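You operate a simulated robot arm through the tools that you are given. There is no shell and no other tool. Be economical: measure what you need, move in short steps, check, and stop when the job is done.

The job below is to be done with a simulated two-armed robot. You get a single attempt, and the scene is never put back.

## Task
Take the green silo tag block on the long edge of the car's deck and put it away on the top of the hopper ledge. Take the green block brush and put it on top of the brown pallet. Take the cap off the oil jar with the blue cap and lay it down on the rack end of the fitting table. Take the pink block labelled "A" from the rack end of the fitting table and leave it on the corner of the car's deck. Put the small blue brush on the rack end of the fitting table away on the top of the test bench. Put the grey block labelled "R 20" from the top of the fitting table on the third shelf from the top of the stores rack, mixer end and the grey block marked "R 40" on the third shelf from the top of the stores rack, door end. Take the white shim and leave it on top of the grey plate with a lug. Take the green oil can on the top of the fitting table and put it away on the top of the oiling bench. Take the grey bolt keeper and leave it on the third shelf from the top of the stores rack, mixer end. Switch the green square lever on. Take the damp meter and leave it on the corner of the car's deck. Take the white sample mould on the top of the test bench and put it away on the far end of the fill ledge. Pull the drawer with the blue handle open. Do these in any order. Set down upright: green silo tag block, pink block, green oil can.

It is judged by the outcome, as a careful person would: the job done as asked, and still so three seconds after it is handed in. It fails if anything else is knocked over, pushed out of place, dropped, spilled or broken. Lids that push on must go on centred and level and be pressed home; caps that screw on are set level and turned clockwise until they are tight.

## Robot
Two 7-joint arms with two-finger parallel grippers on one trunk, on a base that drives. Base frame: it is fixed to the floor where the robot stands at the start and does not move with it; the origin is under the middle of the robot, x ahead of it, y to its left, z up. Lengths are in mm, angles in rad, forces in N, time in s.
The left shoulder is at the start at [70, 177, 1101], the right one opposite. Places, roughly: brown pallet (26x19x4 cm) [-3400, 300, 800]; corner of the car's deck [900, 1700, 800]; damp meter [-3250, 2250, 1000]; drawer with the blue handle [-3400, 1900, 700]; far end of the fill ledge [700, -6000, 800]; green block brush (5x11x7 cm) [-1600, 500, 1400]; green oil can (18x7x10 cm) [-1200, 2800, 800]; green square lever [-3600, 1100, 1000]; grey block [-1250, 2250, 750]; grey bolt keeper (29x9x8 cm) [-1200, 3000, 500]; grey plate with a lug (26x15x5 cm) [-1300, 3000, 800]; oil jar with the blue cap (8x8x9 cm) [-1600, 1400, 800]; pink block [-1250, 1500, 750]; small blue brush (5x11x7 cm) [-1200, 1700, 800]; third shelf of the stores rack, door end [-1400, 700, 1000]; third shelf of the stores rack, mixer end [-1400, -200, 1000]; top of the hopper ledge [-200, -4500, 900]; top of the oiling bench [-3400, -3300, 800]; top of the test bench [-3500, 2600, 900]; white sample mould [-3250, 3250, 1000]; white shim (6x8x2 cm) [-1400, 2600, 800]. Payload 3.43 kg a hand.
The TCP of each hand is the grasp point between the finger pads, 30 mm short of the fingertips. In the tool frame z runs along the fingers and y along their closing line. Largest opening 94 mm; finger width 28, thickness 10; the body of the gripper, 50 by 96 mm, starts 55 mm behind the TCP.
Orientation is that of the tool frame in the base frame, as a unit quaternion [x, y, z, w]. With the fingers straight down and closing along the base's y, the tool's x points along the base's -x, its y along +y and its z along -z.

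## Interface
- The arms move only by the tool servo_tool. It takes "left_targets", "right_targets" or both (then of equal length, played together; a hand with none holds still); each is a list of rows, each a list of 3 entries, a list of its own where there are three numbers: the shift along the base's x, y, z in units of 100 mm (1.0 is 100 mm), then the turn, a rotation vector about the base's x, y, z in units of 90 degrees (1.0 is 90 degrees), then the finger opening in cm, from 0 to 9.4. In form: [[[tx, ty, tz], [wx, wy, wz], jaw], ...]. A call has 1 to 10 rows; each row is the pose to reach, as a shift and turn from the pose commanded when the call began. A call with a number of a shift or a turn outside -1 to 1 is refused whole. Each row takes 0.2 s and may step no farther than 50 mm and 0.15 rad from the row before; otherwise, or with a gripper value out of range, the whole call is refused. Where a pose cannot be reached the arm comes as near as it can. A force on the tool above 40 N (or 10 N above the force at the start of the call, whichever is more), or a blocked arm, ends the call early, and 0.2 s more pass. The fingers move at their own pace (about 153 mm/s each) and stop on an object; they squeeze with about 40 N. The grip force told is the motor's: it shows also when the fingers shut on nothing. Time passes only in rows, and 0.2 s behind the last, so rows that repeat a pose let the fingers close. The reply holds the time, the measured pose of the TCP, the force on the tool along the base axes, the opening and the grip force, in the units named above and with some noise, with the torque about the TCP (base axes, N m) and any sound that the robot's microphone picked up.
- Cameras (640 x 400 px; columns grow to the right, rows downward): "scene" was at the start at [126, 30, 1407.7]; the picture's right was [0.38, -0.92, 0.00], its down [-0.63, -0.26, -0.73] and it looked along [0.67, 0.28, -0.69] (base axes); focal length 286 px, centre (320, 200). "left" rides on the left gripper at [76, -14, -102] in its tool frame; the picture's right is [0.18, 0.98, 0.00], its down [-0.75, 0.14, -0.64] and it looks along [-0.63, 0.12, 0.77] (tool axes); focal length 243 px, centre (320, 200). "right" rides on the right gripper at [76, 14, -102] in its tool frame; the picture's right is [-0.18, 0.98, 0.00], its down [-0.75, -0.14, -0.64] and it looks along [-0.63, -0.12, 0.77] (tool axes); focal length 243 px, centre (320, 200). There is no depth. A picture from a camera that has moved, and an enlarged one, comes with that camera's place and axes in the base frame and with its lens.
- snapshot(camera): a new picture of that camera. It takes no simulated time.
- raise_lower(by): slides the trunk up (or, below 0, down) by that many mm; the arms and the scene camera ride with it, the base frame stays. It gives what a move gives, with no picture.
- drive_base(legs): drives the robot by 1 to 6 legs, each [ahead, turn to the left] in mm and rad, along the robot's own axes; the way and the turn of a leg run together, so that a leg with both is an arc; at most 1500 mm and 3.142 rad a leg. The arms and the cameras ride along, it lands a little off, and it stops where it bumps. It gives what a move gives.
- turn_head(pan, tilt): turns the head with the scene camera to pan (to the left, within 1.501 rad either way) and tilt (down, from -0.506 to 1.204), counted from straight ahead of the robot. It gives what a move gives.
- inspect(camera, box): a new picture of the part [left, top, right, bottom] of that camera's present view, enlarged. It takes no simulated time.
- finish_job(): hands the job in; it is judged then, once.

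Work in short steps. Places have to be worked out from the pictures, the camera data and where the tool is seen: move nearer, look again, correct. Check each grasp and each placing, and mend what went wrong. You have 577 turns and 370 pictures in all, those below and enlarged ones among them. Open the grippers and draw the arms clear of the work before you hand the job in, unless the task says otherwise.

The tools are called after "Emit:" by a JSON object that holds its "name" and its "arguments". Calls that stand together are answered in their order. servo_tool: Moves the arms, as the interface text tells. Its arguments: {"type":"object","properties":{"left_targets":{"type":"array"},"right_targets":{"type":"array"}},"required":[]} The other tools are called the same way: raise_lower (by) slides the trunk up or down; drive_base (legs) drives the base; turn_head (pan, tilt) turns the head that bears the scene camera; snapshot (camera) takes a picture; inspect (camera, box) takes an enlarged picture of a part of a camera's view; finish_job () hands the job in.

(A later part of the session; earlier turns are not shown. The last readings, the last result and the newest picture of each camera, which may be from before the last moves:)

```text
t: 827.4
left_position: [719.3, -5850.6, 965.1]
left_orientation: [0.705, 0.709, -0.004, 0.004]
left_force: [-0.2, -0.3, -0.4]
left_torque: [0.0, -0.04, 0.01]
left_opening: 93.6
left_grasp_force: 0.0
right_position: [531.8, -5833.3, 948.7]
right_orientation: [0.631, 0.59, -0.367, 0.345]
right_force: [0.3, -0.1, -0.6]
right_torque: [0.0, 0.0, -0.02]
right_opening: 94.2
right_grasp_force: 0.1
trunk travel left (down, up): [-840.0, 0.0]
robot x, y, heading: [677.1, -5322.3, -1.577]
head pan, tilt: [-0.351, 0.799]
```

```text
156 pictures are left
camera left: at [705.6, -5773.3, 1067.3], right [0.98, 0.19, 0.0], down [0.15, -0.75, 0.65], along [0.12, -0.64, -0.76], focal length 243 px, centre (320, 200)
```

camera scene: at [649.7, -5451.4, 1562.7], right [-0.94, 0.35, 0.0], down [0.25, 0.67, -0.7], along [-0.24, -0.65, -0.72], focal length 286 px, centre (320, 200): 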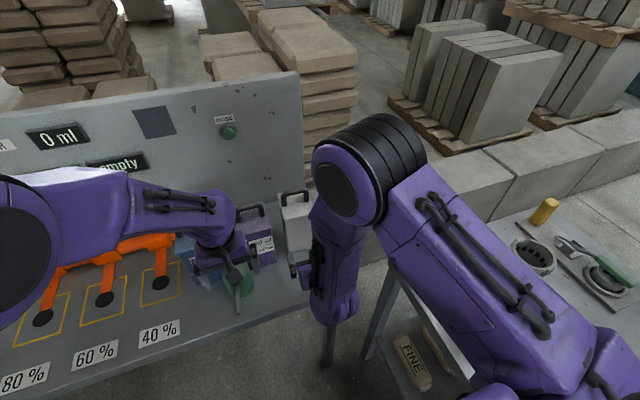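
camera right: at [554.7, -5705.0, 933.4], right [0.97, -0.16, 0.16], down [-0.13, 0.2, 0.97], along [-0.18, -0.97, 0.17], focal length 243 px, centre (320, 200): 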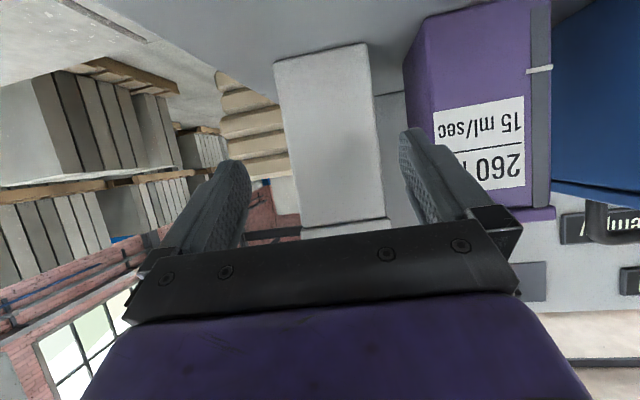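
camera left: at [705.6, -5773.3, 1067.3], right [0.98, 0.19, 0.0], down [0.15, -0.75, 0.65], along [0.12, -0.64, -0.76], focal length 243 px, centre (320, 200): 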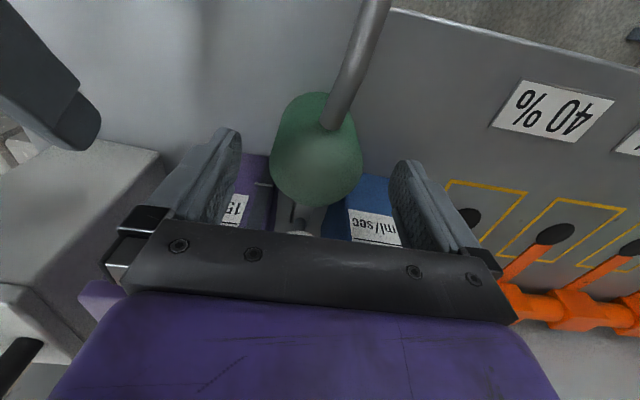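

I estimate the can's axis at y≈-5863. I shift 12 mm, descend to z≈893 and close.

Emit:
{"name": "servo_tool", "arguments": {"left_targets": [[[0, -0.12, -0.1], [0, 0, 0], 9.4], [[0, -0.12, -0.35], [0, 0, 0], 9.4], [[0, -0.12, -0.55], [0, 0, 0], 9.4], [[0, -0.12, -0.71], [0, 0, 0], 9.4], [[0, -0.12, -0.71], [0, 0, 0], 3], [[0, -0.12, -0.71], [0, 0, 0], 3], [[0, -0.12, -0.71], [0, 0, 0], 3]]}}

Emit:
{"name": "snapshot", "arguments": {"camera": "left"}}

```text
t: 829.0
left_position: [718.5, -5862.4, 896.6]
left_orientation: [0.705, 0.709, -0.004, 0.004]
left_force: [-1.1, -0.9, 0.9]
left_torque: [-0.17, 0.08, -0.05]
left_opening: 71.0
left_grasp_force: 39.9
right_position: [531.3, -5832.6, 949.5]
right_orientation: [0.631, 0.59, -0.367, 0.345]
right_force: [-0.2, 0.8, -0.4]
right_torque: [0.0, 0.0, 0.02]
right_opening: 94.1
right_grasp_force: 0.1
trunk travel left (down, up): [-840.0, 0.0]
robot x, y, heading: [679.3, -5327.5, -1.571]
head pan, tilt: [-0.351, 0.799]
```

```text
155 pictures are left
camera left: at [706.0, -5784.8, 996.7], right [0.98, 0.19, 0.0], down [0.14, -0.75, 0.65], along [0.12, -0.64, -0.76], focal length 243 px, centre (320, 200)
```

left: 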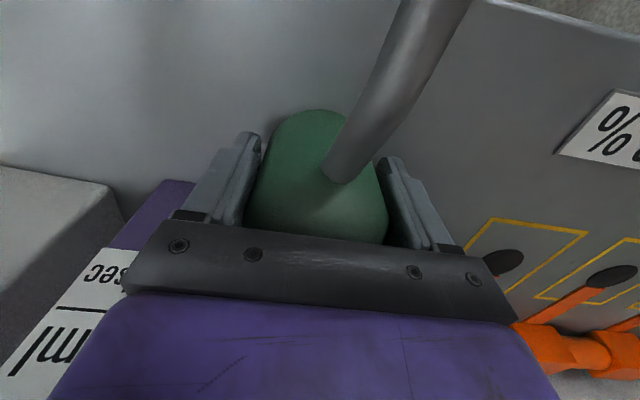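

Now gripped at the full 71 mm diameter. I lift 200 mm and withdraw, then check.

Emit:
{"name": "servo_tool", "arguments": {"left_targets": [[[0, 0.05, 0.3], [0, 0, 0], 3], [[0, 0.1, 0.6], [0, 0, 0], 3], [[0, 0.1, 1.0], [0, 0, 0], 3]]}}

Emit:
{"name": "servo_tool", "arguments": {"left_targets": [[[0, 0.2, 0.3], [0, 0, 0], 3], [[0, 0.5, 0.6], [0, 0, 0], 3], [[0, 0.8, 0.9], [0, 0, 0], 3]]}}

Emit:
{"name": "servo_tool", "arguments": {"left_targets": [[[0.1, 0.2, 0], [0, 0, 0], 3], [[0.3, 0.5, 0.2], [0, 0, 0], 3], [[0.4, 0.8, 0.4], [0, 0, 0], 3]]}}

Emit:
{"name": "snapshot", "arguments": {"camera": "left"}}

Emit:
{"name": "snapshot", "arguments": {"camera": "scene"}}

```text
t: 829.8
left_position: [719.3, -5851.4, 996.1]
left_orientation: [0.705, 0.709, -0.004, 0.003]
left_force: [0.2, -1.0, -3.3]
left_torque: [0.05, 0.01, 0.01]
left_opening: 71.0
left_grasp_force: 40.2
right_position: [530.9, -5831.3, 949.6]
right_orientation: [0.631, 0.589, -0.368, 0.345]
right_force: [0.2, 0.2, -0.2]
right_torque: [0.0, -0.02, -0.02]
right_opening: 93.7
right_grasp_force: 0.0
trunk travel left (down, up): [-840.0, 0.0]
robot x, y, heading: [675.9, -5322.8, -1.574]
head pan, tilt: [-0.351, 0.799]
```

```text
t: 830.6
left_position: [719.7, -5769.9, 1086.7]
left_orientation: [0.705, 0.709, -0.005, 0.006]
left_force: [0.0, 0.8, -2.9]
left_torque: [0.04, -0.01, -0.04]
left_opening: 71.2
left_grasp_force: 40.5
right_position: [531.6, -5830.9, 949.3]
right_orientation: [0.63, 0.59, -0.368, 0.346]
right_force: [0.2, -0.4, -0.2]
right_torque: [0.03, 0.01, -0.02]
right_opening: 93.9
right_grasp_force: 0.0
trunk travel left (down, up): [-840.0, 0.0]
robot x, y, heading: [680.0, -5323.6, -1.58]
head pan, tilt: [-0.351, 0.799]
```

```text
t: 831.4
left_position: [760.6, -5689.3, 1128.6]
left_orientation: [0.706, 0.709, -0.004, 0.004]
left_force: [0.3, 0.4, -1.7]
left_torque: [0.05, 0.0, -0.02]
left_opening: 71.1
left_grasp_force: 40.0
right_position: [531.9, -5831.9, 950.3]
right_orientation: [0.631, 0.59, -0.368, 0.345]
right_force: [0.5, 0.4, -0.5]
right_torque: [-0.02, 0.0, -0.03]
right_opening: 94.1
right_grasp_force: 0.0
trunk travel left (down, up): [-840.0, 0.0]
robot x, y, heading: [675.4, -5326.9, -1.576]
head pan, tilt: [-0.351, 0.799]
```

```text
154 pictures are left
camera left: at [747.6, -5612.0, 1228.8], right [0.98, 0.19, 0.0], down [0.15, -0.74, 0.65], along [0.12, -0.64, -0.76], focal length 243 px, centre (320, 200)
```

left: 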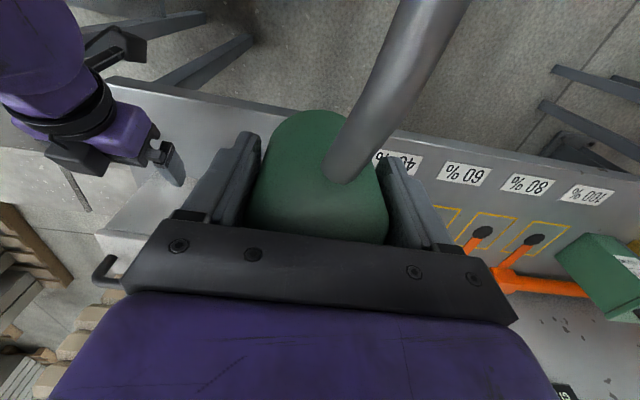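

```text
153 pictures are left
camera scene: at [651.0, -5450.9, 1562.8], right [-0.94, 0.35, 0.0], down [0.25, 0.67, -0.7], along [-0.24, -0.65, -0.72], focal length 286 px, centre (320, 200)
```

scene: 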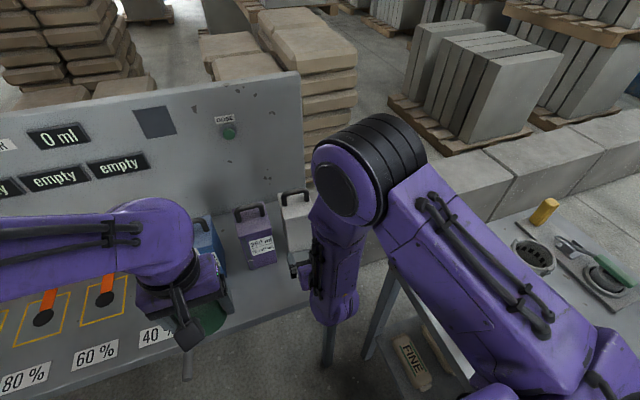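

Secure now. I back away first, level the right hand, then drive back north and round to the oiling bench.

Emit:
{"name": "drive_base", "arguments": {"legs": [[-300, 0]]}}

Emit:
{"name": "servo_tool", "arguments": {"right_targets": [[[0, 0.1, 0.12], [0.084, -0.005, 0], 9.4], [[0, 0.2, 0.25], [0.168, -0.011, 0], 9.4], [[0, 0.3, 0.38], [0.252, -0.016, 0], 9.4], [[0, 0.4, 0.5], [0.336, -0.022, 0], 9.4], [[0, 0.5, 0.63], [0.42, -0.027, 0], 9.4], [[0, 0.6, 0.75], [0.504, -0.033, 0], 9.4], [[0, 0.7, 0.88], [0.588, -0.038, 0], 9.4], [[0, 0.8, 1.0], [0.672, -0.044, 0], 9.4]]}}

Emit:
{"name": "drive_base", "arguments": {"legs": [[0, 3.141], [1400, 0], [950, 0], [0, 0.62], [1400, 0], [750, 0]]}}

Emit:
{"name": "drive_base", "arguments": {"legs": [[0, 0.94], [1400, 0], [480, 0], [0, 1.57]]}}

```text
t: 833.5
left_position: [759.9, -5395.3, 1127.2]
left_orientation: [0.706, 0.708, -0.004, 0.004]
left_force: [-0.8, -0.2, -4.0]
left_torque: [0.05, 0.01, -0.02]
left_opening: 70.9
left_grasp_force: 40.3
right_position: [532.2, -5535.5, 949.7]
right_orientation: [0.632, 0.589, -0.368, 0.344]
right_force: [-0.2, -1.1, 0.1]
right_torque: [-0.02, 0.0, 0.01]
right_opening: 94.0
right_grasp_force: 0.1
trunk travel left (down, up): [-840.0, 0.0]
robot x, y, heading: [681.0, -5025.3, -1.574]
head pan, tilt: [-0.351, 0.799]
```

```text
t: 835.3
left_position: [760.3, -5393.1, 1127.4]
left_orientation: [0.706, 0.708, -0.004, 0.004]
left_force: [0.1, -0.5, -2.7]
left_torque: [0.04, 0.02, 0.02]
left_opening: 70.9
left_grasp_force: 40.1
right_position: [533.5, -5454.4, 1052.3]
right_orientation: [0.732, 0.681, 0.002, 0.002]
right_force: [-0.1, -0.5, 0.1]
right_torque: [0.0, 0.02, 0.02]
right_opening: 93.9
right_grasp_force: 0.2
trunk travel left (down, up): [-840.0, 0.0]
robot x, y, heading: [681.5, -5026.4, -1.578]
head pan, tilt: [-0.351, 0.799]
```

```text
t: 866.2
left_position: [-826.9, -650.7, 1127.5]
left_orientation: [0.892, -0.452, -0.005, -0.002]
left_force: [0.6, 0.7, -2.6]
left_torque: [0.0, -0.03, -0.01]
left_opening: 70.6
left_grasp_force: 40.2
right_position: [-678.3, -468.6, 1051.8]
right_orientation: [0.874, -0.487, -0.002, 0.004]
right_force: [-0.3, -0.4, -0.2]
right_torque: [0.0, -0.04, -0.03]
right_opening: 93.9
right_grasp_force: 0.0
trunk travel left (down, up): [-840.0, 0.0]
robot x, y, heading: [-547.4, -899.7, 2.194]
head pan, tilt: [-0.351, 0.799]
```

```text
t: 872.1
left_position: [-1442.7, -949.9, 1122.9]
left_orientation: [0.999, -0.033, -0.002, 0.003]
left_force: [-0.2, 0.2, -3.1]
left_torque: [-0.03, -0.06, -0.03]
left_opening: 70.8
left_grasp_force: 39.9
right_position: [-1493.0, -719.8, 1058.1]
right_orientation: [0.997, -0.076, -0.004, 0.016]
right_force: [-0.2, -0.2, 0.5]
right_torque: [-0.02, -0.01, 0.01]
right_opening: 93.8
right_grasp_force: 0.0
trunk travel left (down, up): [-840.0, 0.0]
robot x, y, heading: [-1068.1, -910.4, 3.0]
head pan, tilt: [-0.351, 0.799]
stopped in leg 2: the robot was blocked; the commanded pose is now the measured one
```

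I bumped the rack's south end with the right arm (too far north). I look and back away.

Emit:
{"name": "turn_head", "arguments": {"pan": -0.5, "tilt": 0.4}}

Emit:
{"name": "snapshot", "arguments": {"camera": "scene"}}

```text
t: 872.9
left_position: [-1442.0, -949.6, 1123.5]
left_orientation: [0.999, -0.034, -0.002, 0.003]
left_force: [0.4, 0.7, -3.9]
left_torque: [-0.01, -0.07, 0.03]
left_opening: 70.9
left_grasp_force: 39.6
right_position: [-1492.4, -720.6, 1056.8]
right_orientation: [0.997, -0.076, -0.004, 0.016]
right_force: [0.3, 0.0, 0.4]
right_torque: [0.02, 0.03, 0.05]
right_opening: 94.3
right_grasp_force: 0.2
trunk travel left (down, up): [-840.0, 0.0]
robot x, y, heading: [-1069.0, -911.2, 2.996]
head pan, tilt: [-0.499, 0.4]
```

```text
152 pictures are left
camera scene: at [-1197.8, -894.2, 1600.8], right [0.6, 0.8, 0.03], down [0.31, -0.21, -0.93], along [-0.74, 0.56, -0.38], focal length 286 px, centre (320, 200)
```

scene: 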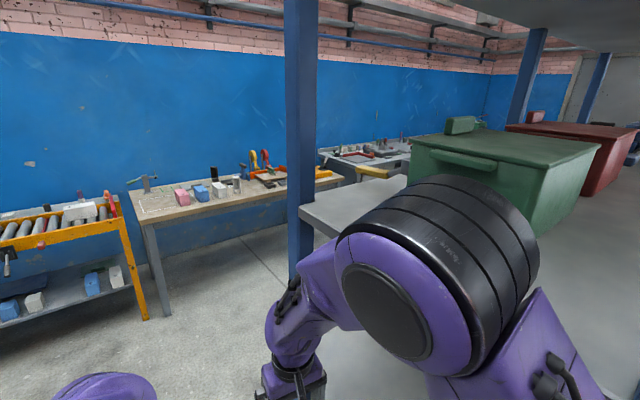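

The right elbow is inside the rack's bay by the post. I reverse the way I came in: a bit back, straighten, then further back.

Emit:
{"name": "drive_base", "arguments": {"legs": [[-120, 0], [0, 0.1], [-420, 0]]}}

Emit:
{"name": "turn_head", "arguments": {"pan": -0.4, "tilt": 0.4}}

Emit:
{"name": "snapshot", "arguments": {"camera": "scene"}}

```text
t: 873.6
left_position: [-1432.1, -910.1, 1121.9]
left_orientation: [0.999, -0.035, -0.003, 0.02]
left_force: [0.4, 0.9, -3.5]
left_torque: [0.03, -0.04, 0.04]
left_opening: 71.0
left_grasp_force: 39.7
right_position: [-1484.9, -682.9, 1049.5]
right_orientation: [0.996, -0.076, -0.004, 0.036]
right_force: [0.7, 0.2, -0.1]
right_torque: [-0.03, 0.01, 0.03]
right_opening: 94.0
right_grasp_force: 0.0
trunk travel left (down, up): [-840.0, 0.0]
robot x, y, heading: [-1065.7, -907.8, 3.002]
head pan, tilt: [-0.499, 0.4]
stopped in leg 1: the robot was blocked; the commanded pose is now the measured one
```

```text
t: 874.3
left_position: [-1433.4, -911.4, 1122.6]
left_orientation: [0.999, -0.035, -0.004, 0.019]
left_force: [0.8, 0.3, -2.1]
left_torque: [0.01, -0.05, -0.01]
left_opening: 71.1
left_grasp_force: 40.2
right_position: [-1483.9, -684.0, 1049.7]
right_orientation: [0.996, -0.076, -0.005, 0.034]
right_force: [0.9, -0.1, 0.3]
right_torque: [0.01, 0.0, 0.0]
right_opening: 93.9
right_grasp_force: 0.2
trunk travel left (down, up): [-840.0, 0.0]
robot x, y, heading: [-1067.3, -909.5, 3.005]
head pan, tilt: [-0.4, 0.4]
```

```text
151 pictures are left
camera scene: at [-1202.2, -903.4, 1600.2], right [0.52, 0.86, 0.03], down [0.34, -0.17, -0.93], along [-0.79, 0.49, -0.38], focal length 286 px, centre (320, 200)
```

scene: 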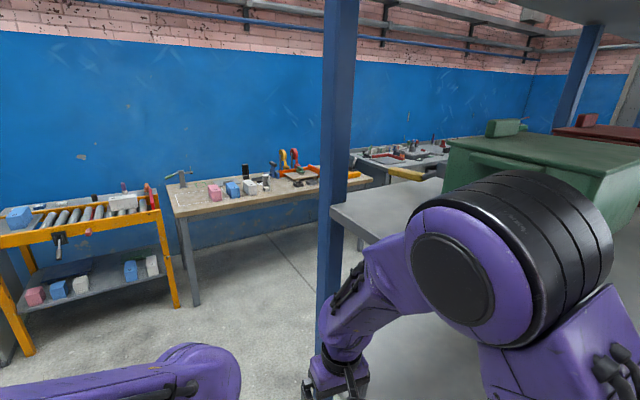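

The robot is slightly tilted: the right elbow seems to be resting on the third shelf. I raise the right hand 80 mm to lift the elbow off.

Emit:
{"name": "servo_tool", "arguments": {"right_targets": [[[0, 0, 0.2], [0, 0, 0], 9.4], [[0, 0, 0.4], [0, 0, 0], 9.4], [[0, 0, 0.6], [0, 0, 0], 9.4], [[0, 0, 0.8], [0, 0, 0], 9.4]]}}

Emit:
{"name": "snapshot", "arguments": {"camera": "scene"}}

Emit:
{"name": "snapshot", "arguments": {"camera": "right"}}

```text
t: 875.3
left_position: [-1436.6, -909.7, 1121.5]
left_orientation: [0.999, -0.036, -0.001, 0.019]
left_force: [0.5, -0.2, -2.9]
left_torque: [-0.02, -0.03, -0.01]
left_opening: 70.8
left_grasp_force: 40.0
right_position: [-1488.6, -685.0, 1127.7]
right_orientation: [0.996, -0.077, -0.003, 0.034]
right_force: [-0.1, -0.2, -0.1]
right_torque: [0.0, -0.05, 0.02]
right_opening: 93.7
right_grasp_force: 0.0
trunk travel left (down, up): [-840.0, 0.0]
robot x, y, heading: [-1068.4, -909.4, 3.001]
head pan, tilt: [-0.4, 0.4]
```

```text
150 pictures are left
camera scene: at [-1208.2, -905.3, 1600.4], right [0.52, 0.86, 0.03], down [0.34, -0.17, -0.92], along [-0.79, 0.49, -0.38], focal length 286 px, centre (320, 200)
```

scene: 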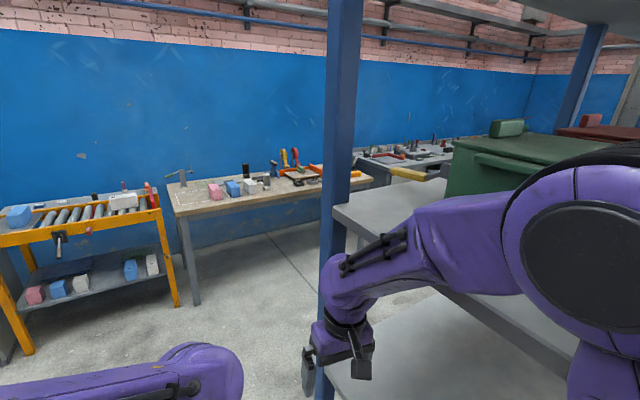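

```text
149 pictures are left
camera right: at [-1413.6, -703.3, 1230.4], right [-0.33, -0.94, 0.07], down [-0.72, 0.3, 0.63], along [-0.61, 0.16, -0.77], focal length 243 px, centre (320, 200)
```

right: 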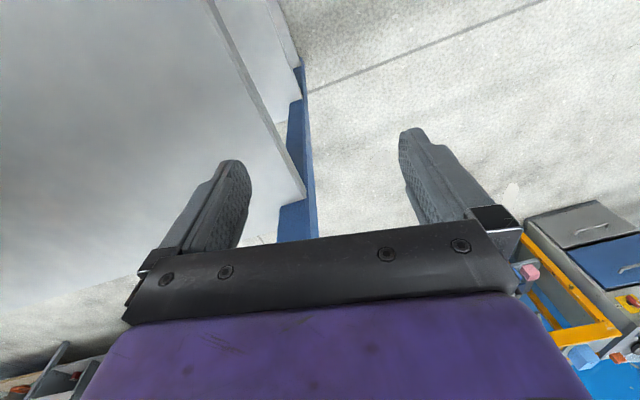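

I try backing a little now.

Emit:
{"name": "drive_base", "arguments": {"legs": [[-60, 0]]}}

Emit:
{"name": "turn_head", "arguments": {"pan": -0.9, "tilt": 0.7}}

Emit:
{"name": "snapshot", "arguments": {"camera": "scene"}}

```text
t: 876.2
left_position: [-1371.7, -911.8, 1124.1]
left_orientation: [0.999, -0.034, -0.006, 0.022]
left_force: [-0.5, -1.6, -3.2]
left_torque: [0.01, -0.03, 0.0]
left_opening: 70.9
left_grasp_force: 40.2
right_position: [-1422.2, -687.2, 1128.7]
right_orientation: [0.996, -0.077, -0.007, 0.037]
right_force: [0.3, 1.2, -0.1]
right_torque: [0.0, -0.03, 0.03]
right_opening: 93.8
right_grasp_force: 0.1
trunk travel left (down, up): [-840.0, 0.0]
robot x, y, heading: [-1008.3, -917.4, 2.996]
head pan, tilt: [-0.4, 0.4]
```

```text
t: 877.2
left_position: [-1372.1, -912.9, 1122.7]
left_orientation: [0.999, -0.034, -0.005, 0.022]
left_force: [-0.3, -0.8, -2.7]
left_torque: [0.0, -0.02, 0.0]
left_opening: 70.8
left_grasp_force: 39.7
right_position: [-1423.1, -687.0, 1127.1]
right_orientation: [0.996, -0.078, -0.007, 0.038]
right_force: [0.5, 0.0, 0.1]
right_torque: [0.01, 0.01, -0.01]
right_opening: 94.0
right_grasp_force: 0.1
trunk travel left (down, up): [-840.0, 0.0]
robot x, y, heading: [-1010.3, -917.5, 3.002]
head pan, tilt: [-0.901, 0.7]
```

```text
148 pictures are left
camera scene: at [-1097.4, -847.9, 1571.7], right [0.86, 0.5, 0.0], down [0.32, -0.55, -0.77], along [-0.39, 0.67, -0.64], focal length 286 px, centre (320, 200)
```

scene: 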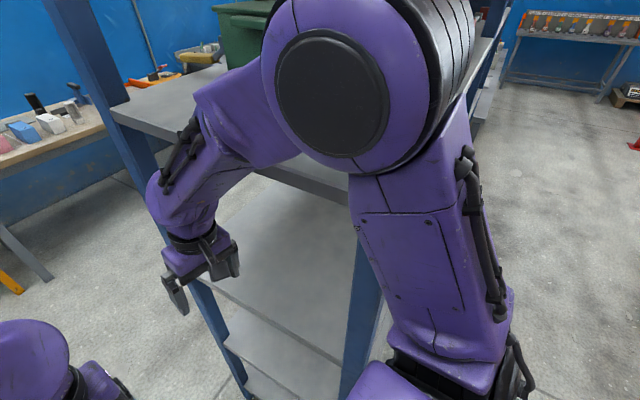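

I did move back 60 mm freely and the arm appears in front of the post. I continue backing in small steps.

Emit:
{"name": "drive_base", "arguments": {"legs": [[-100, 0]]}}

Emit:
{"name": "snapshot", "arguments": {"camera": "scene"}}

```text
t: 878.3
left_position: [-1280.5, -919.5, 1121.2]
left_orientation: [0.999, -0.035, -0.001, 0.026]
left_force: [-0.3, 0.5, -1.7]
left_torque: [-0.01, -0.05, 0.03]
left_opening: 70.8
left_grasp_force: 40.3
right_position: [-1329.6, -692.4, 1123.4]
right_orientation: [0.996, -0.078, -0.003, 0.041]
right_force: [-0.1, -0.1, 0.2]
right_torque: [0.0, -0.01, -0.03]
right_opening: 93.7
right_grasp_force: 0.2
trunk travel left (down, up): [-840.0, 0.0]
robot x, y, heading: [-915.5, -929.5, 2.996]
head pan, tilt: [-0.901, 0.7]
```

```text
147 pictures are left
camera scene: at [-1008.0, -851.3, 1570.4], right [0.87, 0.5, 0.0], down [0.33, -0.56, -0.76], along [-0.38, 0.66, -0.65], focal length 286 px, centre (320, 200)
```

scene: 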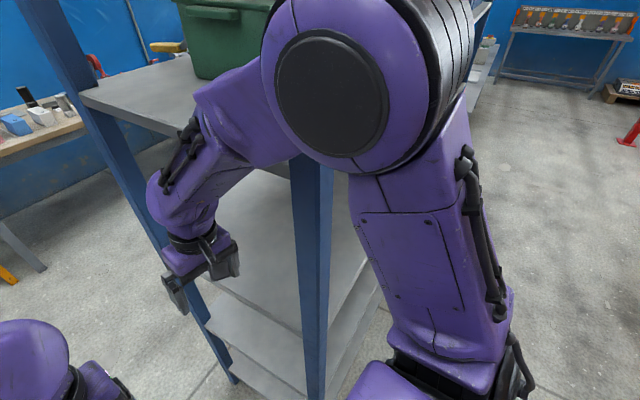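

The arm appears wholly south of the rack's end face. I back 250 mm more and check.

Emit:
{"name": "drive_base", "arguments": {"legs": [[-250, 0]]}}

Emit:
{"name": "snapshot", "arguments": {"camera": "scene"}}

```text
t: 880.1
left_position: [-1027.4, -956.2, 1121.9]
left_orientation: [0.999, -0.036, -0.002, 0.026]
left_force: [0.2, -0.2, -2.6]
left_torque: [0.02, -0.04, 0.0]
left_opening: 70.8
left_grasp_force: 40.3
right_position: [-1077.8, -729.6, 1123.3]
right_orientation: [0.996, -0.08, -0.004, 0.04]
right_force: [-0.3, -0.2, 0.1]
right_torque: [0.01, 0.02, 0.0]
right_opening: 94.2
right_grasp_force: 0.0
trunk travel left (down, up): [-840.0, 0.0]
robot x, y, heading: [-660.4, -970.3, 2.988]
head pan, tilt: [-0.901, 0.7]
```

```text
146 pictures are left
camera scene: at [-755.3, -889.0, 1570.7], right [0.87, 0.5, 0.0], down [0.32, -0.56, -0.76], along [-0.38, 0.66, -0.65], focal length 286 px, centre (320, 200)
```

scene: 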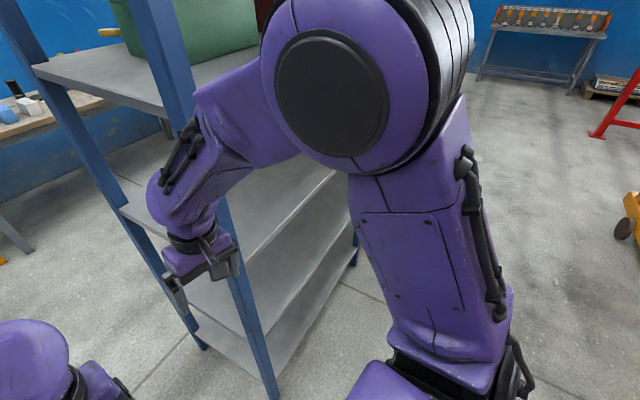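

Free again, with the rack and its contents in place. I go further south to y≈-1290 and then west and south to the oiling bench.

Emit:
{"name": "drive_base", "arguments": {"legs": [[0, 0.9], [470, 0], [0, -0.75], [1200, 0], [0, 1.57]]}}

Emit:
{"name": "drive_base", "arguments": {"legs": [[1200, 0], [790, 0], [0, -1.57]]}}

Emit:
{"name": "turn_head", "arguments": {"pan": 0, "tilt": 0.5}}

Emit:
{"name": "snapshot", "arguments": {"camera": "scene"}}

```text
t: 896.7
left_position: [-2154.9, -1645.6, 1121.9]
left_orientation: [0.683, 0.73, 0.017, 0.019]
left_force: [-0.4, -0.5, -3.4]
left_torque: [0.07, 0.01, -0.01]
left_opening: 71.2
left_grasp_force: 40.1
right_position: [-2372.5, -1726.2, 1125.2]
right_orientation: [0.713, 0.7, 0.026, 0.031]
right_force: [0.2, 1.0, -0.4]
right_torque: [-0.01, -0.01, 0.0]
right_opening: 93.8
right_grasp_force: 0.0
trunk travel left (down, up): [-840.0, 0.0]
robot x, y, heading: [-2193.4, -1284.9, -1.583]
head pan, tilt: [-0.901, 0.7]
```

```text
t: 910.4
left_position: [-2570.5, -3313.8, 1122.0]
left_orientation: [0.999, 0.044, -0.001, 0.026]
left_force: [-0.3, -0.3, -3.3]
left_torque: [0.0, -0.01, -0.03]
left_opening: 70.8
left_grasp_force: 39.9
right_position: [-2657.0, -3098.5, 1125.8]
right_orientation: [0.999, 0.001, -0.002, 0.04]
right_force: [0.4, -0.4, -1.4]
right_torque: [-0.05, 0.0, 0.03]
right_opening: 94.0
right_grasp_force: 0.1
trunk travel left (down, up): [-840.0, 0.0]
robot x, y, heading: [-2207.2, -3269.0, -3.13]
head pan, tilt: [-0.901, 0.7]
```

```text
t: 911.6
left_position: [-2570.7, -3314.5, 1121.4]
left_orientation: [0.999, 0.045, 0.0, 0.027]
left_force: [-0.1, -0.4, -2.5]
left_torque: [-0.01, -0.08, -0.01]
left_opening: 70.6
left_grasp_force: 40.2
right_position: [-2656.3, -3098.5, 1124.2]
right_orientation: [0.999, 0.001, -0.002, 0.041]
right_force: [-0.5, 0.0, 0.6]
right_torque: [0.0, 0.02, 0.01]
right_opening: 93.8
right_grasp_force: 0.1
trunk travel left (down, up): [-840.0, 0.0]
robot x, y, heading: [-2204.4, -3269.9, -3.121]
head pan, tilt: [0.0, 0.499]
```

```text
145 pictures are left
camera scene: at [-2349.2, -3271.5, 1588.6], right [-0.01, 1.0, 0.0], down [0.48, 0.01, -0.88], along [-0.88, -0.01, -0.48], focal length 286 px, centre (320, 200)
```

scene: 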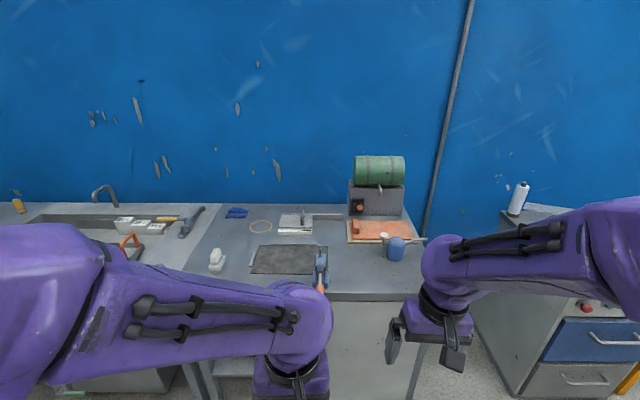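

I see the oiling bench with a blue can and drum. I zoom in for a free spot.

Emit:
{"name": "inspect", "arguments": {"camera": "scene", "box": [180, 190, 440, 330]}}

```text
2.46 times, centred on (310, 260) of scene
camera zoom: at [-2349.2, -3271.5, 1588.6], right [-0.01, 1.0, 0.0], down [0.48, 0.01, -0.88], along [-0.88, -0.01, -0.48], focal length 704 px, centre (345, 52)
```

zoom: 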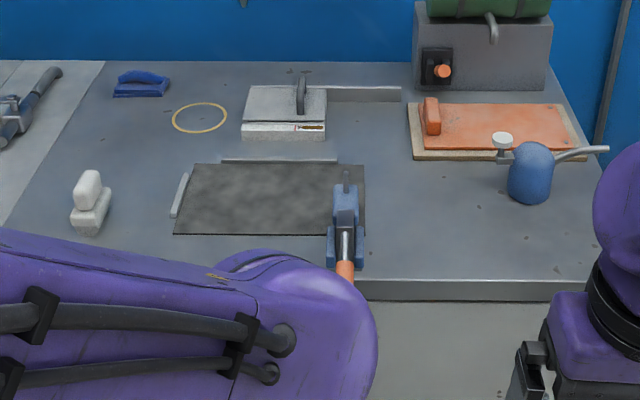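

A free spot is near [-3185, -3133]. I drive to about [-2720, -3060], and level the left hand's slight tilt.

Emit:
{"name": "drive_base", "arguments": {"legs": [[0, -0.405], [555, 0], [0, 0.385]]}}

Emit:
{"name": "servo_tool", "arguments": {"left_targets": [[[-0.2, 0, 0], [0.034, 0.001, 0], 3], [[-0.4, 0, 0], [0.034, 0.001, 0], 3], [[-0.6, -0.1, 0], [0.034, 0.001, 0], 3]]}}

Emit:
{"name": "turn_head", "arguments": {"pan": 0.1, "tilt": 0.7}}

Emit:
{"name": "snapshot", "arguments": {"camera": "scene"}}

Emit:
{"name": "snapshot", "arguments": {"camera": "left"}}

```text
t: 917.2
left_position: [-3084.2, -3088.1, 1122.6]
left_orientation: [0.999, 0.031, -0.002, 0.026]
left_force: [-0.1, -0.3, -2.5]
left_torque: [-0.01, -0.06, 0.02]
left_opening: 70.7
left_grasp_force: 40.0
right_position: [-3165.0, -2872.1, 1125.8]
right_orientation: [0.999, -0.013, -0.002, 0.041]
right_force: [-1.4, -0.1, -0.6]
right_torque: [-0.01, -0.03, 0.0]
right_opening: 93.8
right_grasp_force: 0.0
trunk travel left (down, up): [-840.0, 0.0]
robot x, y, heading: [-2722.5, -3049.8, 3.125]
head pan, tilt: [0.0, 0.499]
```

```text
t: 918.0
left_position: [-3146.5, -3100.7, 1121.2]
left_orientation: [1.0, 0.031, -0.001, -0.001]
left_force: [0.4, 0.0, -3.1]
left_torque: [-0.01, -0.06, -0.02]
left_opening: 71.0
left_grasp_force: 40.3
right_position: [-3166.8, -2872.7, 1126.0]
right_orientation: [0.999, -0.013, -0.002, 0.04]
right_force: [-0.3, 0.2, -0.1]
right_torque: [-0.02, 0.0, 0.01]
right_opening: 93.9
right_grasp_force: 0.0
trunk travel left (down, up): [-840.0, 0.0]
robot x, y, heading: [-2721.6, -3054.2, 3.124]
head pan, tilt: [0.0, 0.499]
```

```text
t: 918.8
left_position: [-3145.3, -3099.5, 1121.0]
left_orientation: [0.999, 0.032, 0.0, 0.0]
left_force: [0.6, -0.3, -3.0]
left_torque: [-0.01, -0.11, -0.04]
left_opening: 70.7
left_grasp_force: 39.1
right_position: [-3166.5, -2872.3, 1124.7]
right_orientation: [0.999, -0.013, -0.003, 0.04]
right_force: [0.9, -0.7, 0.1]
right_torque: [-0.02, -0.03, 0.02]
right_opening: 94.2
right_grasp_force: 0.0
trunk travel left (down, up): [-840.0, 0.0]
robot x, y, heading: [-2721.5, -3051.3, 3.13]
head pan, tilt: [0.099, 0.7]
```

```text
143 pictures are left
camera scene: at [-2856.3, -3061.7, 1570.9], right [-0.09, 1.0, 0.0], down [0.64, 0.06, -0.77], along [-0.76, -0.07, -0.64], focal length 286 px, centre (320, 200)
```

scene: 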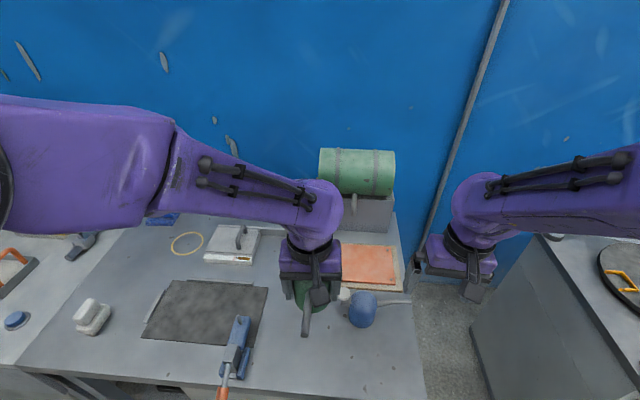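

```text
142 pictures are left
camera left: at [-3067.9, -3080.8, 1223.5], right [0.24, -0.97, 0.0], down [-0.74, -0.19, 0.64], along [-0.62, -0.16, -0.77], focal length 243 px, centre (320, 200)
```

left: 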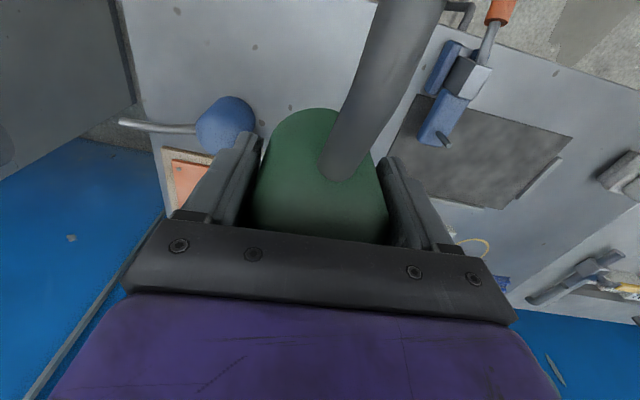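

The spot beneath the hand (≈[-3168, -3110]) is clear. I lower the can in steps.

Emit:
{"name": "servo_tool", "arguments": {"left_targets": [[[-0.1, -0.05, -0.4], [0, 0, 0], 3], [[-0.22, -0.1, -0.8], [0, 0, 0], 3], [[-0.22, -0.1, -1.0], [0, 0, 0], 3]]}}

Emit:
{"name": "servo_tool", "arguments": {"left_targets": [[[0, 0, -0.3], [0, 0, 0], 3], [[0, 0, -0.6], [0, 0, 0], 3], [[0, 0, -0.8], [0, 0, 0], 3]]}}

Emit:
{"name": "servo_tool", "arguments": {"left_targets": [[[0, 0, -0.08], [0, 0, 0], 3], [[0, 0, -0.16], [0, 0, 0], 3], [[0, 0, -0.24], [0, 0, 0], 3], [[0, 0, -0.32], [0, 0, 0], 3], [[0, 0, -0.4], [0, 0, 0], 3], [[0, 0, -0.48], [0, 0, 0], 3]]}}

Emit:
{"name": "snapshot", "arguments": {"camera": "left"}}

```text
t: 919.5
left_position: [-3166.3, -3110.0, 1021.5]
left_orientation: [0.999, 0.032, -0.002, -0.001]
left_force: [0.9, 0.1, -3.5]
left_torque: [0.03, -0.01, 0.0]
left_opening: 70.6
left_grasp_force: 40.1
right_position: [-3165.3, -2871.7, 1124.8]
right_orientation: [0.999, -0.013, -0.002, 0.04]
right_force: [-0.6, -0.1, -1.1]
right_torque: [-0.01, 0.01, 0.03]
right_opening: 93.9
right_grasp_force: 0.0
trunk travel left (down, up): [-840.0, 0.0]
robot x, y, heading: [-2721.5, -3052.8, 3.131]
head pan, tilt: [0.099, 0.7]
```

```text
t: 920.4
left_position: [-3167.3, -3110.3, 941.8]
left_orientation: [1.0, 0.03, -0.002, -0.001]
left_force: [0.3, 0.7, -3.6]
left_torque: [0.0, -0.06, 0.0]
left_opening: 70.5
left_grasp_force: 40.1
right_position: [-3166.5, -2870.5, 1126.2]
right_orientation: [0.999, -0.013, -0.002, 0.04]
right_force: [0.0, 0.7, 0.9]
right_torque: [0.0, 0.0, -0.04]
right_opening: 94.2
right_grasp_force: 0.1
trunk travel left (down, up): [-840.0, 0.0]
robot x, y, heading: [-2720.8, -3053.3, 3.127]
head pan, tilt: [0.099, 0.7]
```

```text
t: 921.8
left_position: [-3166.3, -3110.6, 893.9]
left_orientation: [1.0, 0.031, -0.001, -0.001]
left_force: [-0.3, -0.1, -2.6]
left_torque: [0.0, -0.01, 0.0]
left_opening: 70.8
left_grasp_force: 40.0
right_position: [-3165.8, -2871.9, 1124.6]
right_orientation: [0.999, -0.013, -0.002, 0.04]
right_force: [0.2, -0.1, 0.4]
right_torque: [0.02, 0.0, 0.03]
right_opening: 93.7
right_grasp_force: 0.0
trunk travel left (down, up): [-840.0, 0.0]
robot x, y, heading: [-2719.3, -3052.5, 3.134]
head pan, tilt: [0.099, 0.7]
```

```text
141 pictures are left
camera left: at [-3090.0, -3090.6, 996.0], right [0.24, -0.97, 0.0], down [-0.74, -0.19, 0.64], along [-0.62, -0.16, -0.77], focal length 243 px, centre (320, 200)
```

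left: 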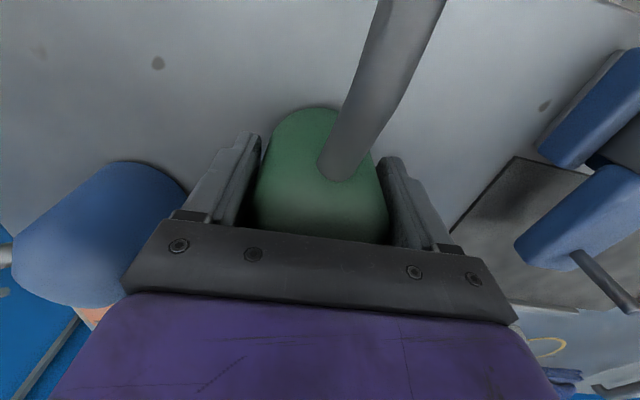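

Not in contact yet; I continue down in 5 mm steps.

Emit:
{"name": "servo_tool", "arguments": {"left_targets": [[[0, 0, -0.06], [0, 0, 0], 3], [[0, 0, -0.12], [0, 0, 0], 3], [[0, 0, -0.18], [0, 0, 0], 3], [[0, 0, -0.24], [0, 0, 0], 3], [[0, 0, -0.3], [0, 0, 0], 3], [[0, 0, -0.36], [0, 0, 0], 3], [[0, 0, -0.42], [0, 0, 0], 3]]}}

```text
t: 922.8
left_position: [-3167.0, -3108.6, 873.6]
left_orientation: [1.0, 0.03, -0.006, -0.002]
left_force: [6.2, -0.1, 19.1]
left_torque: [-0.12, -0.02, 0.06]
left_opening: 70.0
left_grasp_force: 40.1
right_position: [-3162.3, -2872.0, 1126.1]
right_orientation: [0.999, -0.013, -0.004, 0.04]
right_force: [-0.2, 0.3, 0.6]
right_torque: [-0.03, 0.0, -0.02]
right_opening: 94.2
right_grasp_force: 0.1
trunk travel left (down, up): [-840.0, 0.0]
robot x, y, heading: [-2723.5, -3050.1, 3.128]
head pan, tilt: [0.099, 0.7]
heard: click
stopped in row 5 (left hand): the force on the tool passed its limit (the readings are from after the stop); the commanded pose is now the measured one
```

Contact. I open the fingers and lift straight up.

Emit:
{"name": "servo_tool", "arguments": {"left_targets": [[[0, 0, 0.03], [0, 0, 0], 8], [[0, 0, 0.03], [0, 0, 0], 9.4], [[0, 0, 0.03], [0, 0, 0], 9.4], [[0, 0, 0.4], [0, 0, 0], 9.4], [[0, 0, 0.8], [0, 0, 0], 9.4], [[0, 0, 1.0], [0, 0, 0], 9.4]]}}

Emit:
{"name": "servo_tool", "arguments": {"left_targets": [[[0, 0, 0.4], [0, 0, 0], 9.4], [[0, 0, 0.8], [0, 0, 0], 9.4], [[0, 0, 1.0], [0, 0, 0], 9.4]]}}

Emit:
{"name": "snapshot", "arguments": {"camera": "left"}}

Emit:
{"name": "snapshot", "arguments": {"camera": "scene"}}

```text
t: 924.2
left_position: [-3167.5, -3110.4, 968.4]
left_orientation: [0.999, 0.035, -0.001, -0.003]
left_force: [0.4, 0.8, -0.1]
left_torque: [0.01, 0.02, -0.02]
left_opening: 94.1
left_grasp_force: 0.0
right_position: [-3165.4, -2871.8, 1125.6]
right_orientation: [0.999, -0.014, -0.002, 0.039]
right_force: [0.1, 0.7, 0.2]
right_torque: [-0.01, -0.04, -0.01]
right_opening: 94.0
right_grasp_force: 0.0
trunk travel left (down, up): [-840.0, 0.0]
robot x, y, heading: [-2716.6, -3055.5, 3.121]
head pan, tilt: [0.099, 0.7]
```

```text
t: 925.0
left_position: [-3169.4, -3108.7, 1070.4]
left_orientation: [1.0, 0.031, -0.004, -0.001]
left_force: [-0.4, 0.7, -0.7]
left_torque: [0.01, 0.0, -0.02]
left_opening: 94.0
left_grasp_force: 0.1
right_position: [-3167.6, -2871.7, 1126.3]
right_orientation: [0.999, -0.013, -0.001, 0.04]
right_force: [-0.1, -0.4, 0.6]
right_torque: [0.01, 0.0, -0.02]
right_opening: 93.8
right_grasp_force: 0.1
trunk travel left (down, up): [-840.0, 0.0]
robot x, y, heading: [-2718.0, -3054.4, 3.13]
head pan, tilt: [0.099, 0.7]
```

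```text
140 pictures are left
camera left: at [-3091.5, -3089.8, 1172.1], right [0.24, -0.97, 0.0], down [-0.74, -0.19, 0.65], along [-0.63, -0.15, -0.76], focal length 243 px, centre (320, 200)
```

left: 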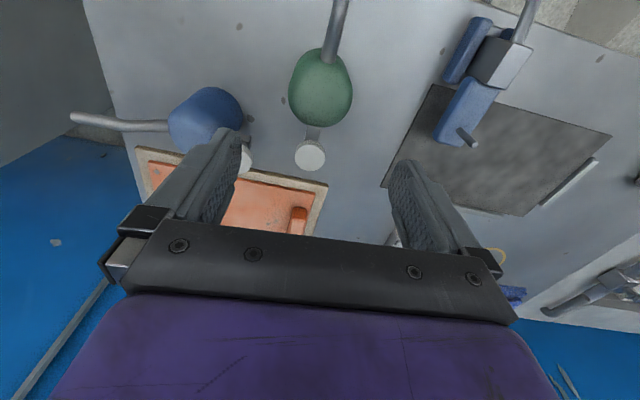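

```text
139 pictures are left
camera scene: at [-2856.6, -3061.9, 1570.8], right [-0.09, 1.0, 0.0], down [0.64, 0.06, -0.76], along [-0.76, -0.07, -0.64], focal length 286 px, centre (320, 200)
```

scene: 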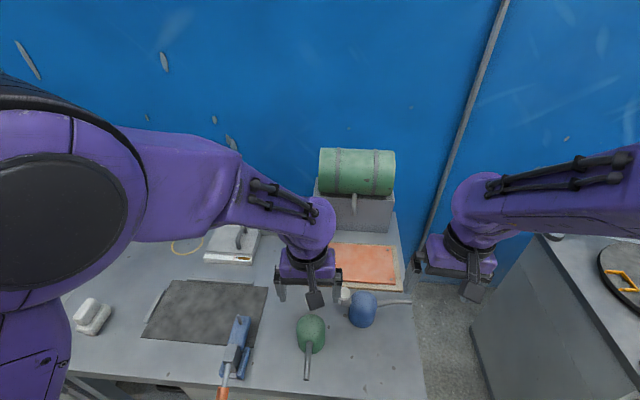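

The green can stands upright on the oiling bench. Next I go to the west side of the fitting table for the oil jar; I level the right hand and drive north along the west aisle.

Emit:
{"name": "drive_base", "arguments": {"legs": [[-350, 0]]}}

Emit:
{"name": "servo_tool", "arguments": {"right_targets": [[[0, 0, 0], [0.051, -0.003, 0], 9.4], [[0, 0, 0], [0.051, -0.003, 0], 9.4]], "left_targets": [[[0.1, 0, 0.3], [0, 0, -0.03], 9.4], [[0.1, 0, 0.6], [0, 0, -0.03], 9.4]]}}

Emit:
{"name": "drive_base", "arguments": {"legs": [[0, -1.56], [1500, 0], [1500, 0], [1470, 0], [0, -1.57]]}}

Emit:
{"name": "turn_head", "arguments": {"pan": 0, "tilt": 0.5}}

Emit:
{"name": "snapshot", "arguments": {"camera": "scene"}}

```text
t: 927.3
left_position: [-2821.6, -3113.7, 1069.7]
left_orientation: [0.999, 0.033, -0.005, -0.002]
left_force: [0.2, -0.4, 0.0]
left_torque: [0.02, 0.0, -0.01]
left_opening: 94.1
left_grasp_force: 0.1
right_position: [-2819.9, -2876.9, 1123.9]
right_orientation: [0.999, -0.012, -0.002, 0.04]
right_force: [0.1, -0.3, 0.0]
right_torque: [0.03, -0.01, -0.01]
right_opening: 93.9
right_grasp_force: 0.1
trunk travel left (down, up): [-840.0, 0.0]
robot x, y, heading: [-2371.3, -3055.5, 3.133]
head pan, tilt: [0.099, 0.7]
```

```text
t: 927.9
left_position: [-2811.7, -3114.3, 1130.5]
left_orientation: [1.0, 0.008, -0.005, -0.001]
left_force: [0.7, 0.3, -0.2]
left_torque: [-0.03, -0.01, 0.0]
left_opening: 93.7
left_grasp_force: 0.0
right_position: [-2817.2, -2878.0, 1125.2]
right_orientation: [1.0, -0.012, -0.001, 0.0]
right_force: [0.5, 0.1, 0.3]
right_torque: [0.03, -0.01, 0.0]
right_opening: 93.8
right_grasp_force: 0.1
trunk travel left (down, up): [-840.0, 0.0]
robot x, y, heading: [-2376.0, -3056.6, 3.135]
head pan, tilt: [0.099, 0.7]
```

```text
t: 956.7
left_position: [-1882.4, 1447.5, 1129.5]
left_orientation: [-0.011, 1.0, -0.001, 0.004]
left_force: [-0.2, -0.5, -0.1]
left_torque: [0.02, 0.0, -0.03]
left_opening: 94.1
left_grasp_force: 0.0
right_position: [-1874.7, 1210.6, 1125.2]
right_orientation: [0.009, 1.0, 0.001, 0.001]
right_force: [0.2, -0.8, 0.8]
right_torque: [0.03, 0.02, 0.0]
right_opening: 94.0
right_grasp_force: 0.2
trunk travel left (down, up): [-840.0, 0.0]
robot x, y, heading: [-2319.5, 1390.1, -0.009]
head pan, tilt: [0.099, 0.7]
```

```text
t: 957.5
left_position: [-1881.1, 1448.1, 1130.8]
left_orientation: [-0.011, 1.0, -0.002, 0.005]
left_force: [0.2, -0.5, 1.0]
left_torque: [0.03, 0.04, 0.02]
left_opening: 94.0
left_grasp_force: 0.1
right_position: [-1874.4, 1210.2, 1125.6]
right_orientation: [0.009, 1.0, 0.0, 0.0]
right_force: [0.3, 0.5, -0.3]
right_torque: [-0.01, 0.0, -0.05]
right_opening: 94.0
right_grasp_force: 0.1
trunk travel left (down, up): [-840.0, 0.0]
robot x, y, heading: [-2318.1, 1387.5, -0.002]
head pan, tilt: [0.0, 0.499]
```

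```text
138 pictures are left
camera scene: at [-2179.8, 1387.1, 1588.6], right [-0.01, -1.0, 0.0], down [-0.48, 0.0, -0.88], along [0.88, -0.01, -0.48], focal length 286 px, centre (320, 200)
```

scene: 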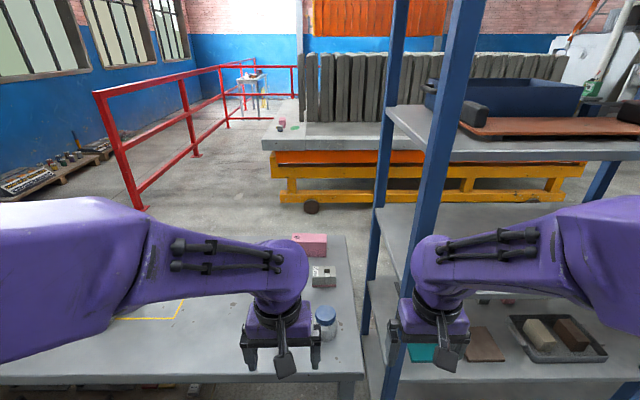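

The jar with the blue cap is ahead at (325, 320). I zoom in.

Emit:
{"name": "inspect", "arguments": {"camera": "scene", "box": [280, 260, 400, 360]}}

Emit:
{"name": "snapshot", "arguments": {"camera": "left"}}

```text
4.00 times, centred on (340, 310) of scene
camera zoom: at [-2179.8, 1387.1, 1588.6], right [-0.01, -1.0, 0.0], down [-0.48, 0.0, -0.88], along [0.88, -0.01, -0.48], focal length 1144 px, centre (240, -240)
```

zoom: 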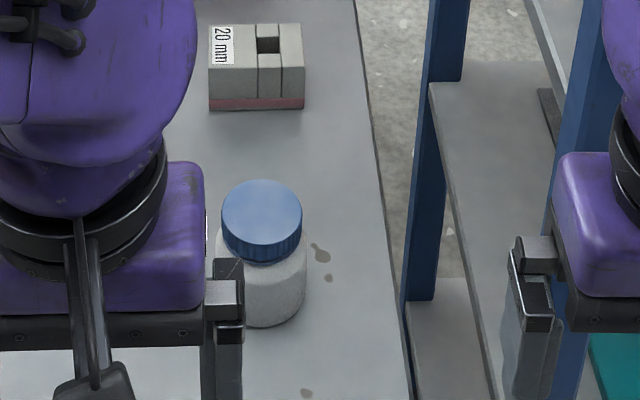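

```text
136 pictures are left
camera left: at [-1957.3, 1432.2, 1231.9], right [-0.2, 0.98, 0.0], down [0.74, 0.16, 0.65], along [0.64, 0.13, -0.76], focal length 243 px, centre (320, 200)
```

left: 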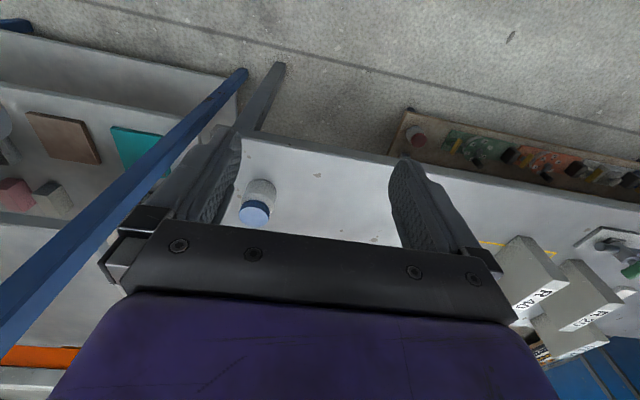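

Cap centre ≈[-1620, 1370], top z≈902, about 60 mm wide and ribbed (screw cap). I pull the right arm back, drive 120 mm closer and bring the left hand above the cap.

Emit:
{"name": "servo_tool", "arguments": {"right_targets": [[[-0.3, 0, 0], [0, 0, 0], 9.4], [[-0.7, 0, 0], [0, 0, 0], 9.4], [[-1.0, 0, 0], [0, 0, 0], 9.4]]}}

Emit:
{"name": "drive_base", "arguments": {"legs": [[120, 0]]}}

Emit:
{"name": "servo_tool", "arguments": {"left_targets": [[[0.3, -0.25, -0.1], [0, 0, 0], 9.4], [[0.65, -0.5, -0.2], [0, 0, 0], 9.4], [[1.0, -0.75, -0.4], [0, 0, 0], 9.4]]}}

Emit:
{"name": "servo_tool", "arguments": {"left_targets": [[[0.2, 0, -0.2], [0, 0, 0], 9.4], [[0.4, 0, -0.4], [0, 0, 0], 9.4]]}}

Emit:
{"name": "snapshot", "arguments": {"camera": "left"}}

```text
t: 958.3
left_position: [-1881.0, 1444.1, 1131.2]
left_orientation: [-0.01, 1.0, 0.001, 0.004]
left_force: [0.6, -0.3, -0.5]
left_torque: [0.05, 0.01, -0.03]
left_opening: 93.8
left_grasp_force: 0.1
right_position: [-1974.7, 1207.4, 1125.5]
right_orientation: [0.009, 1.0, 0.002, 0.001]
right_force: [0.5, -0.6, -0.9]
right_torque: [0.06, 0.0, 0.01]
right_opening: 94.0
right_grasp_force: 0.0
trunk travel left (down, up): [-840.0, 0.0]
robot x, y, heading: [-2323.3, 1392.7, -0.007]
head pan, tilt: [0.0, 0.499]
```

```text
t: 959.5
left_position: [-1764.9, 1446.4, 1130.9]
left_orientation: [-0.011, 1.0, -0.001, 0.007]
left_force: [-0.1, -0.8, -0.4]
left_torque: [0.0, 0.0, -0.01]
left_opening: 93.9
left_grasp_force: 0.0
right_position: [-1857.2, 1210.9, 1126.3]
right_orientation: [0.01, 1.0, 0.001, 0.002]
right_force: [-0.3, -0.5, -0.3]
right_torque: [-0.02, -0.02, 0.02]
right_opening: 93.8
right_grasp_force: 0.1
trunk travel left (down, up): [-840.0, 0.0]
robot x, y, heading: [-2200.0, 1390.3, -0.005]
head pan, tilt: [0.0, 0.499]
```

```text
t: 960.3
left_position: [-1656.9, 1377.2, 1093.1]
left_orientation: [-0.02, 1.0, -0.013, 0.003]
left_force: [-0.1, 0.2, -0.2]
left_torque: [0.0, 0.02, 0.03]
left_opening: 93.8
left_grasp_force: 0.0
right_position: [-1852.2, 1211.5, 1125.0]
right_orientation: [0.009, 1.0, 0.0, -0.002]
right_force: [-0.2, 0.2, 0.7]
right_torque: [-0.02, 0.02, -0.02]
right_opening: 94.0
right_grasp_force: 0.0
trunk travel left (down, up): [-840.0, 0.0]
robot x, y, heading: [-2203.5, 1391.1, -0.008]
head pan, tilt: [0.0, 0.499]
```

```text
t: 960.9
left_position: [-1622.5, 1371.9, 1045.8]
left_orientation: [-0.011, 1.0, 0.001, 0.004]
left_force: [-0.2, 0.2, 0.0]
left_torque: [0.0, 0.04, 0.0]
left_opening: 94.0
left_grasp_force: 0.1
right_position: [-1852.5, 1210.5, 1125.7]
right_orientation: [0.009, 1.0, 0.0, 0.0]
right_force: [0.1, 0.3, -0.1]
right_torque: [0.03, 0.0, -0.01]
right_opening: 93.8
right_grasp_force: 0.1
trunk travel left (down, up): [-840.0, 0.0]
robot x, y, heading: [-2202.0, 1388.1, -0.006]
head pan, tilt: [0.0, 0.499]
```

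```text
135 pictures are left
camera left: at [-1696.7, 1356.2, 1148.4], right [-0.2, 0.98, 0.0], down [0.75, 0.16, 0.65], along [0.63, 0.13, -0.76], focal length 243 px, centre (320, 200)
```

left: 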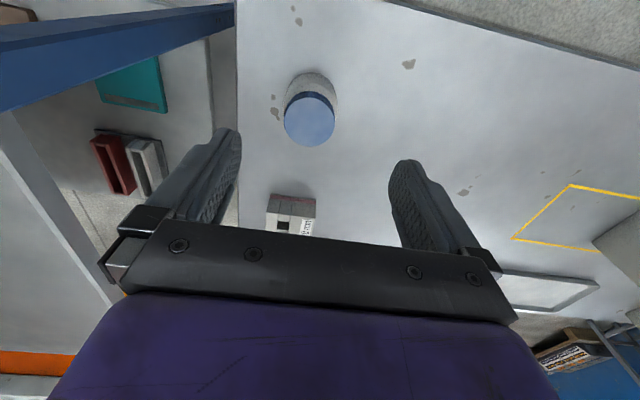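

Cap now reads ≈[-1599, 1366]. I shift and lower 90 mm for a closer look.

Emit:
{"name": "servo_tool", "arguments": {"left_targets": [[[0.12, -0.03, -0.4], [0, 0, 0], 9.4], [[0.23, -0.06, -0.8], [0, 0, 0], 9.4], [[0.23, -0.06, -0.95], [0, 0, 0], 9.4]]}}

Emit:
{"name": "snapshot", "arguments": {"camera": "left"}}

```text
t: 961.7
left_position: [-1600.4, 1365.5, 955.2]
left_orientation: [-0.011, 1.0, -0.001, 0.006]
left_force: [0.0, -0.1, 0.5]
left_torque: [0.01, 0.03, -0.02]
left_opening: 94.1
left_grasp_force: 0.1
right_position: [-1857.1, 1211.4, 1127.2]
right_orientation: [0.008, 1.0, 0.0, 0.001]
right_force: [-0.2, -0.1, 0.4]
right_torque: [0.01, -0.04, 0.02]
right_opening: 94.1
right_grasp_force: 0.0
trunk travel left (down, up): [-840.0, 0.0]
robot x, y, heading: [-2203.1, 1388.8, -0.005]
head pan, tilt: [0.0, 0.499]
```

```text
134 pictures are left
camera left: at [-1676.1, 1350.9, 1057.1], right [-0.21, 0.98, -0.01], down [0.74, 0.16, 0.65], along [0.64, 0.13, -0.76], focal length 243 px, centre (320, 200)
```

left: 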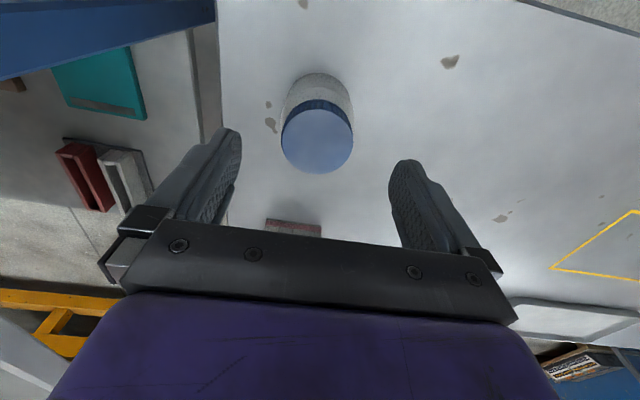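

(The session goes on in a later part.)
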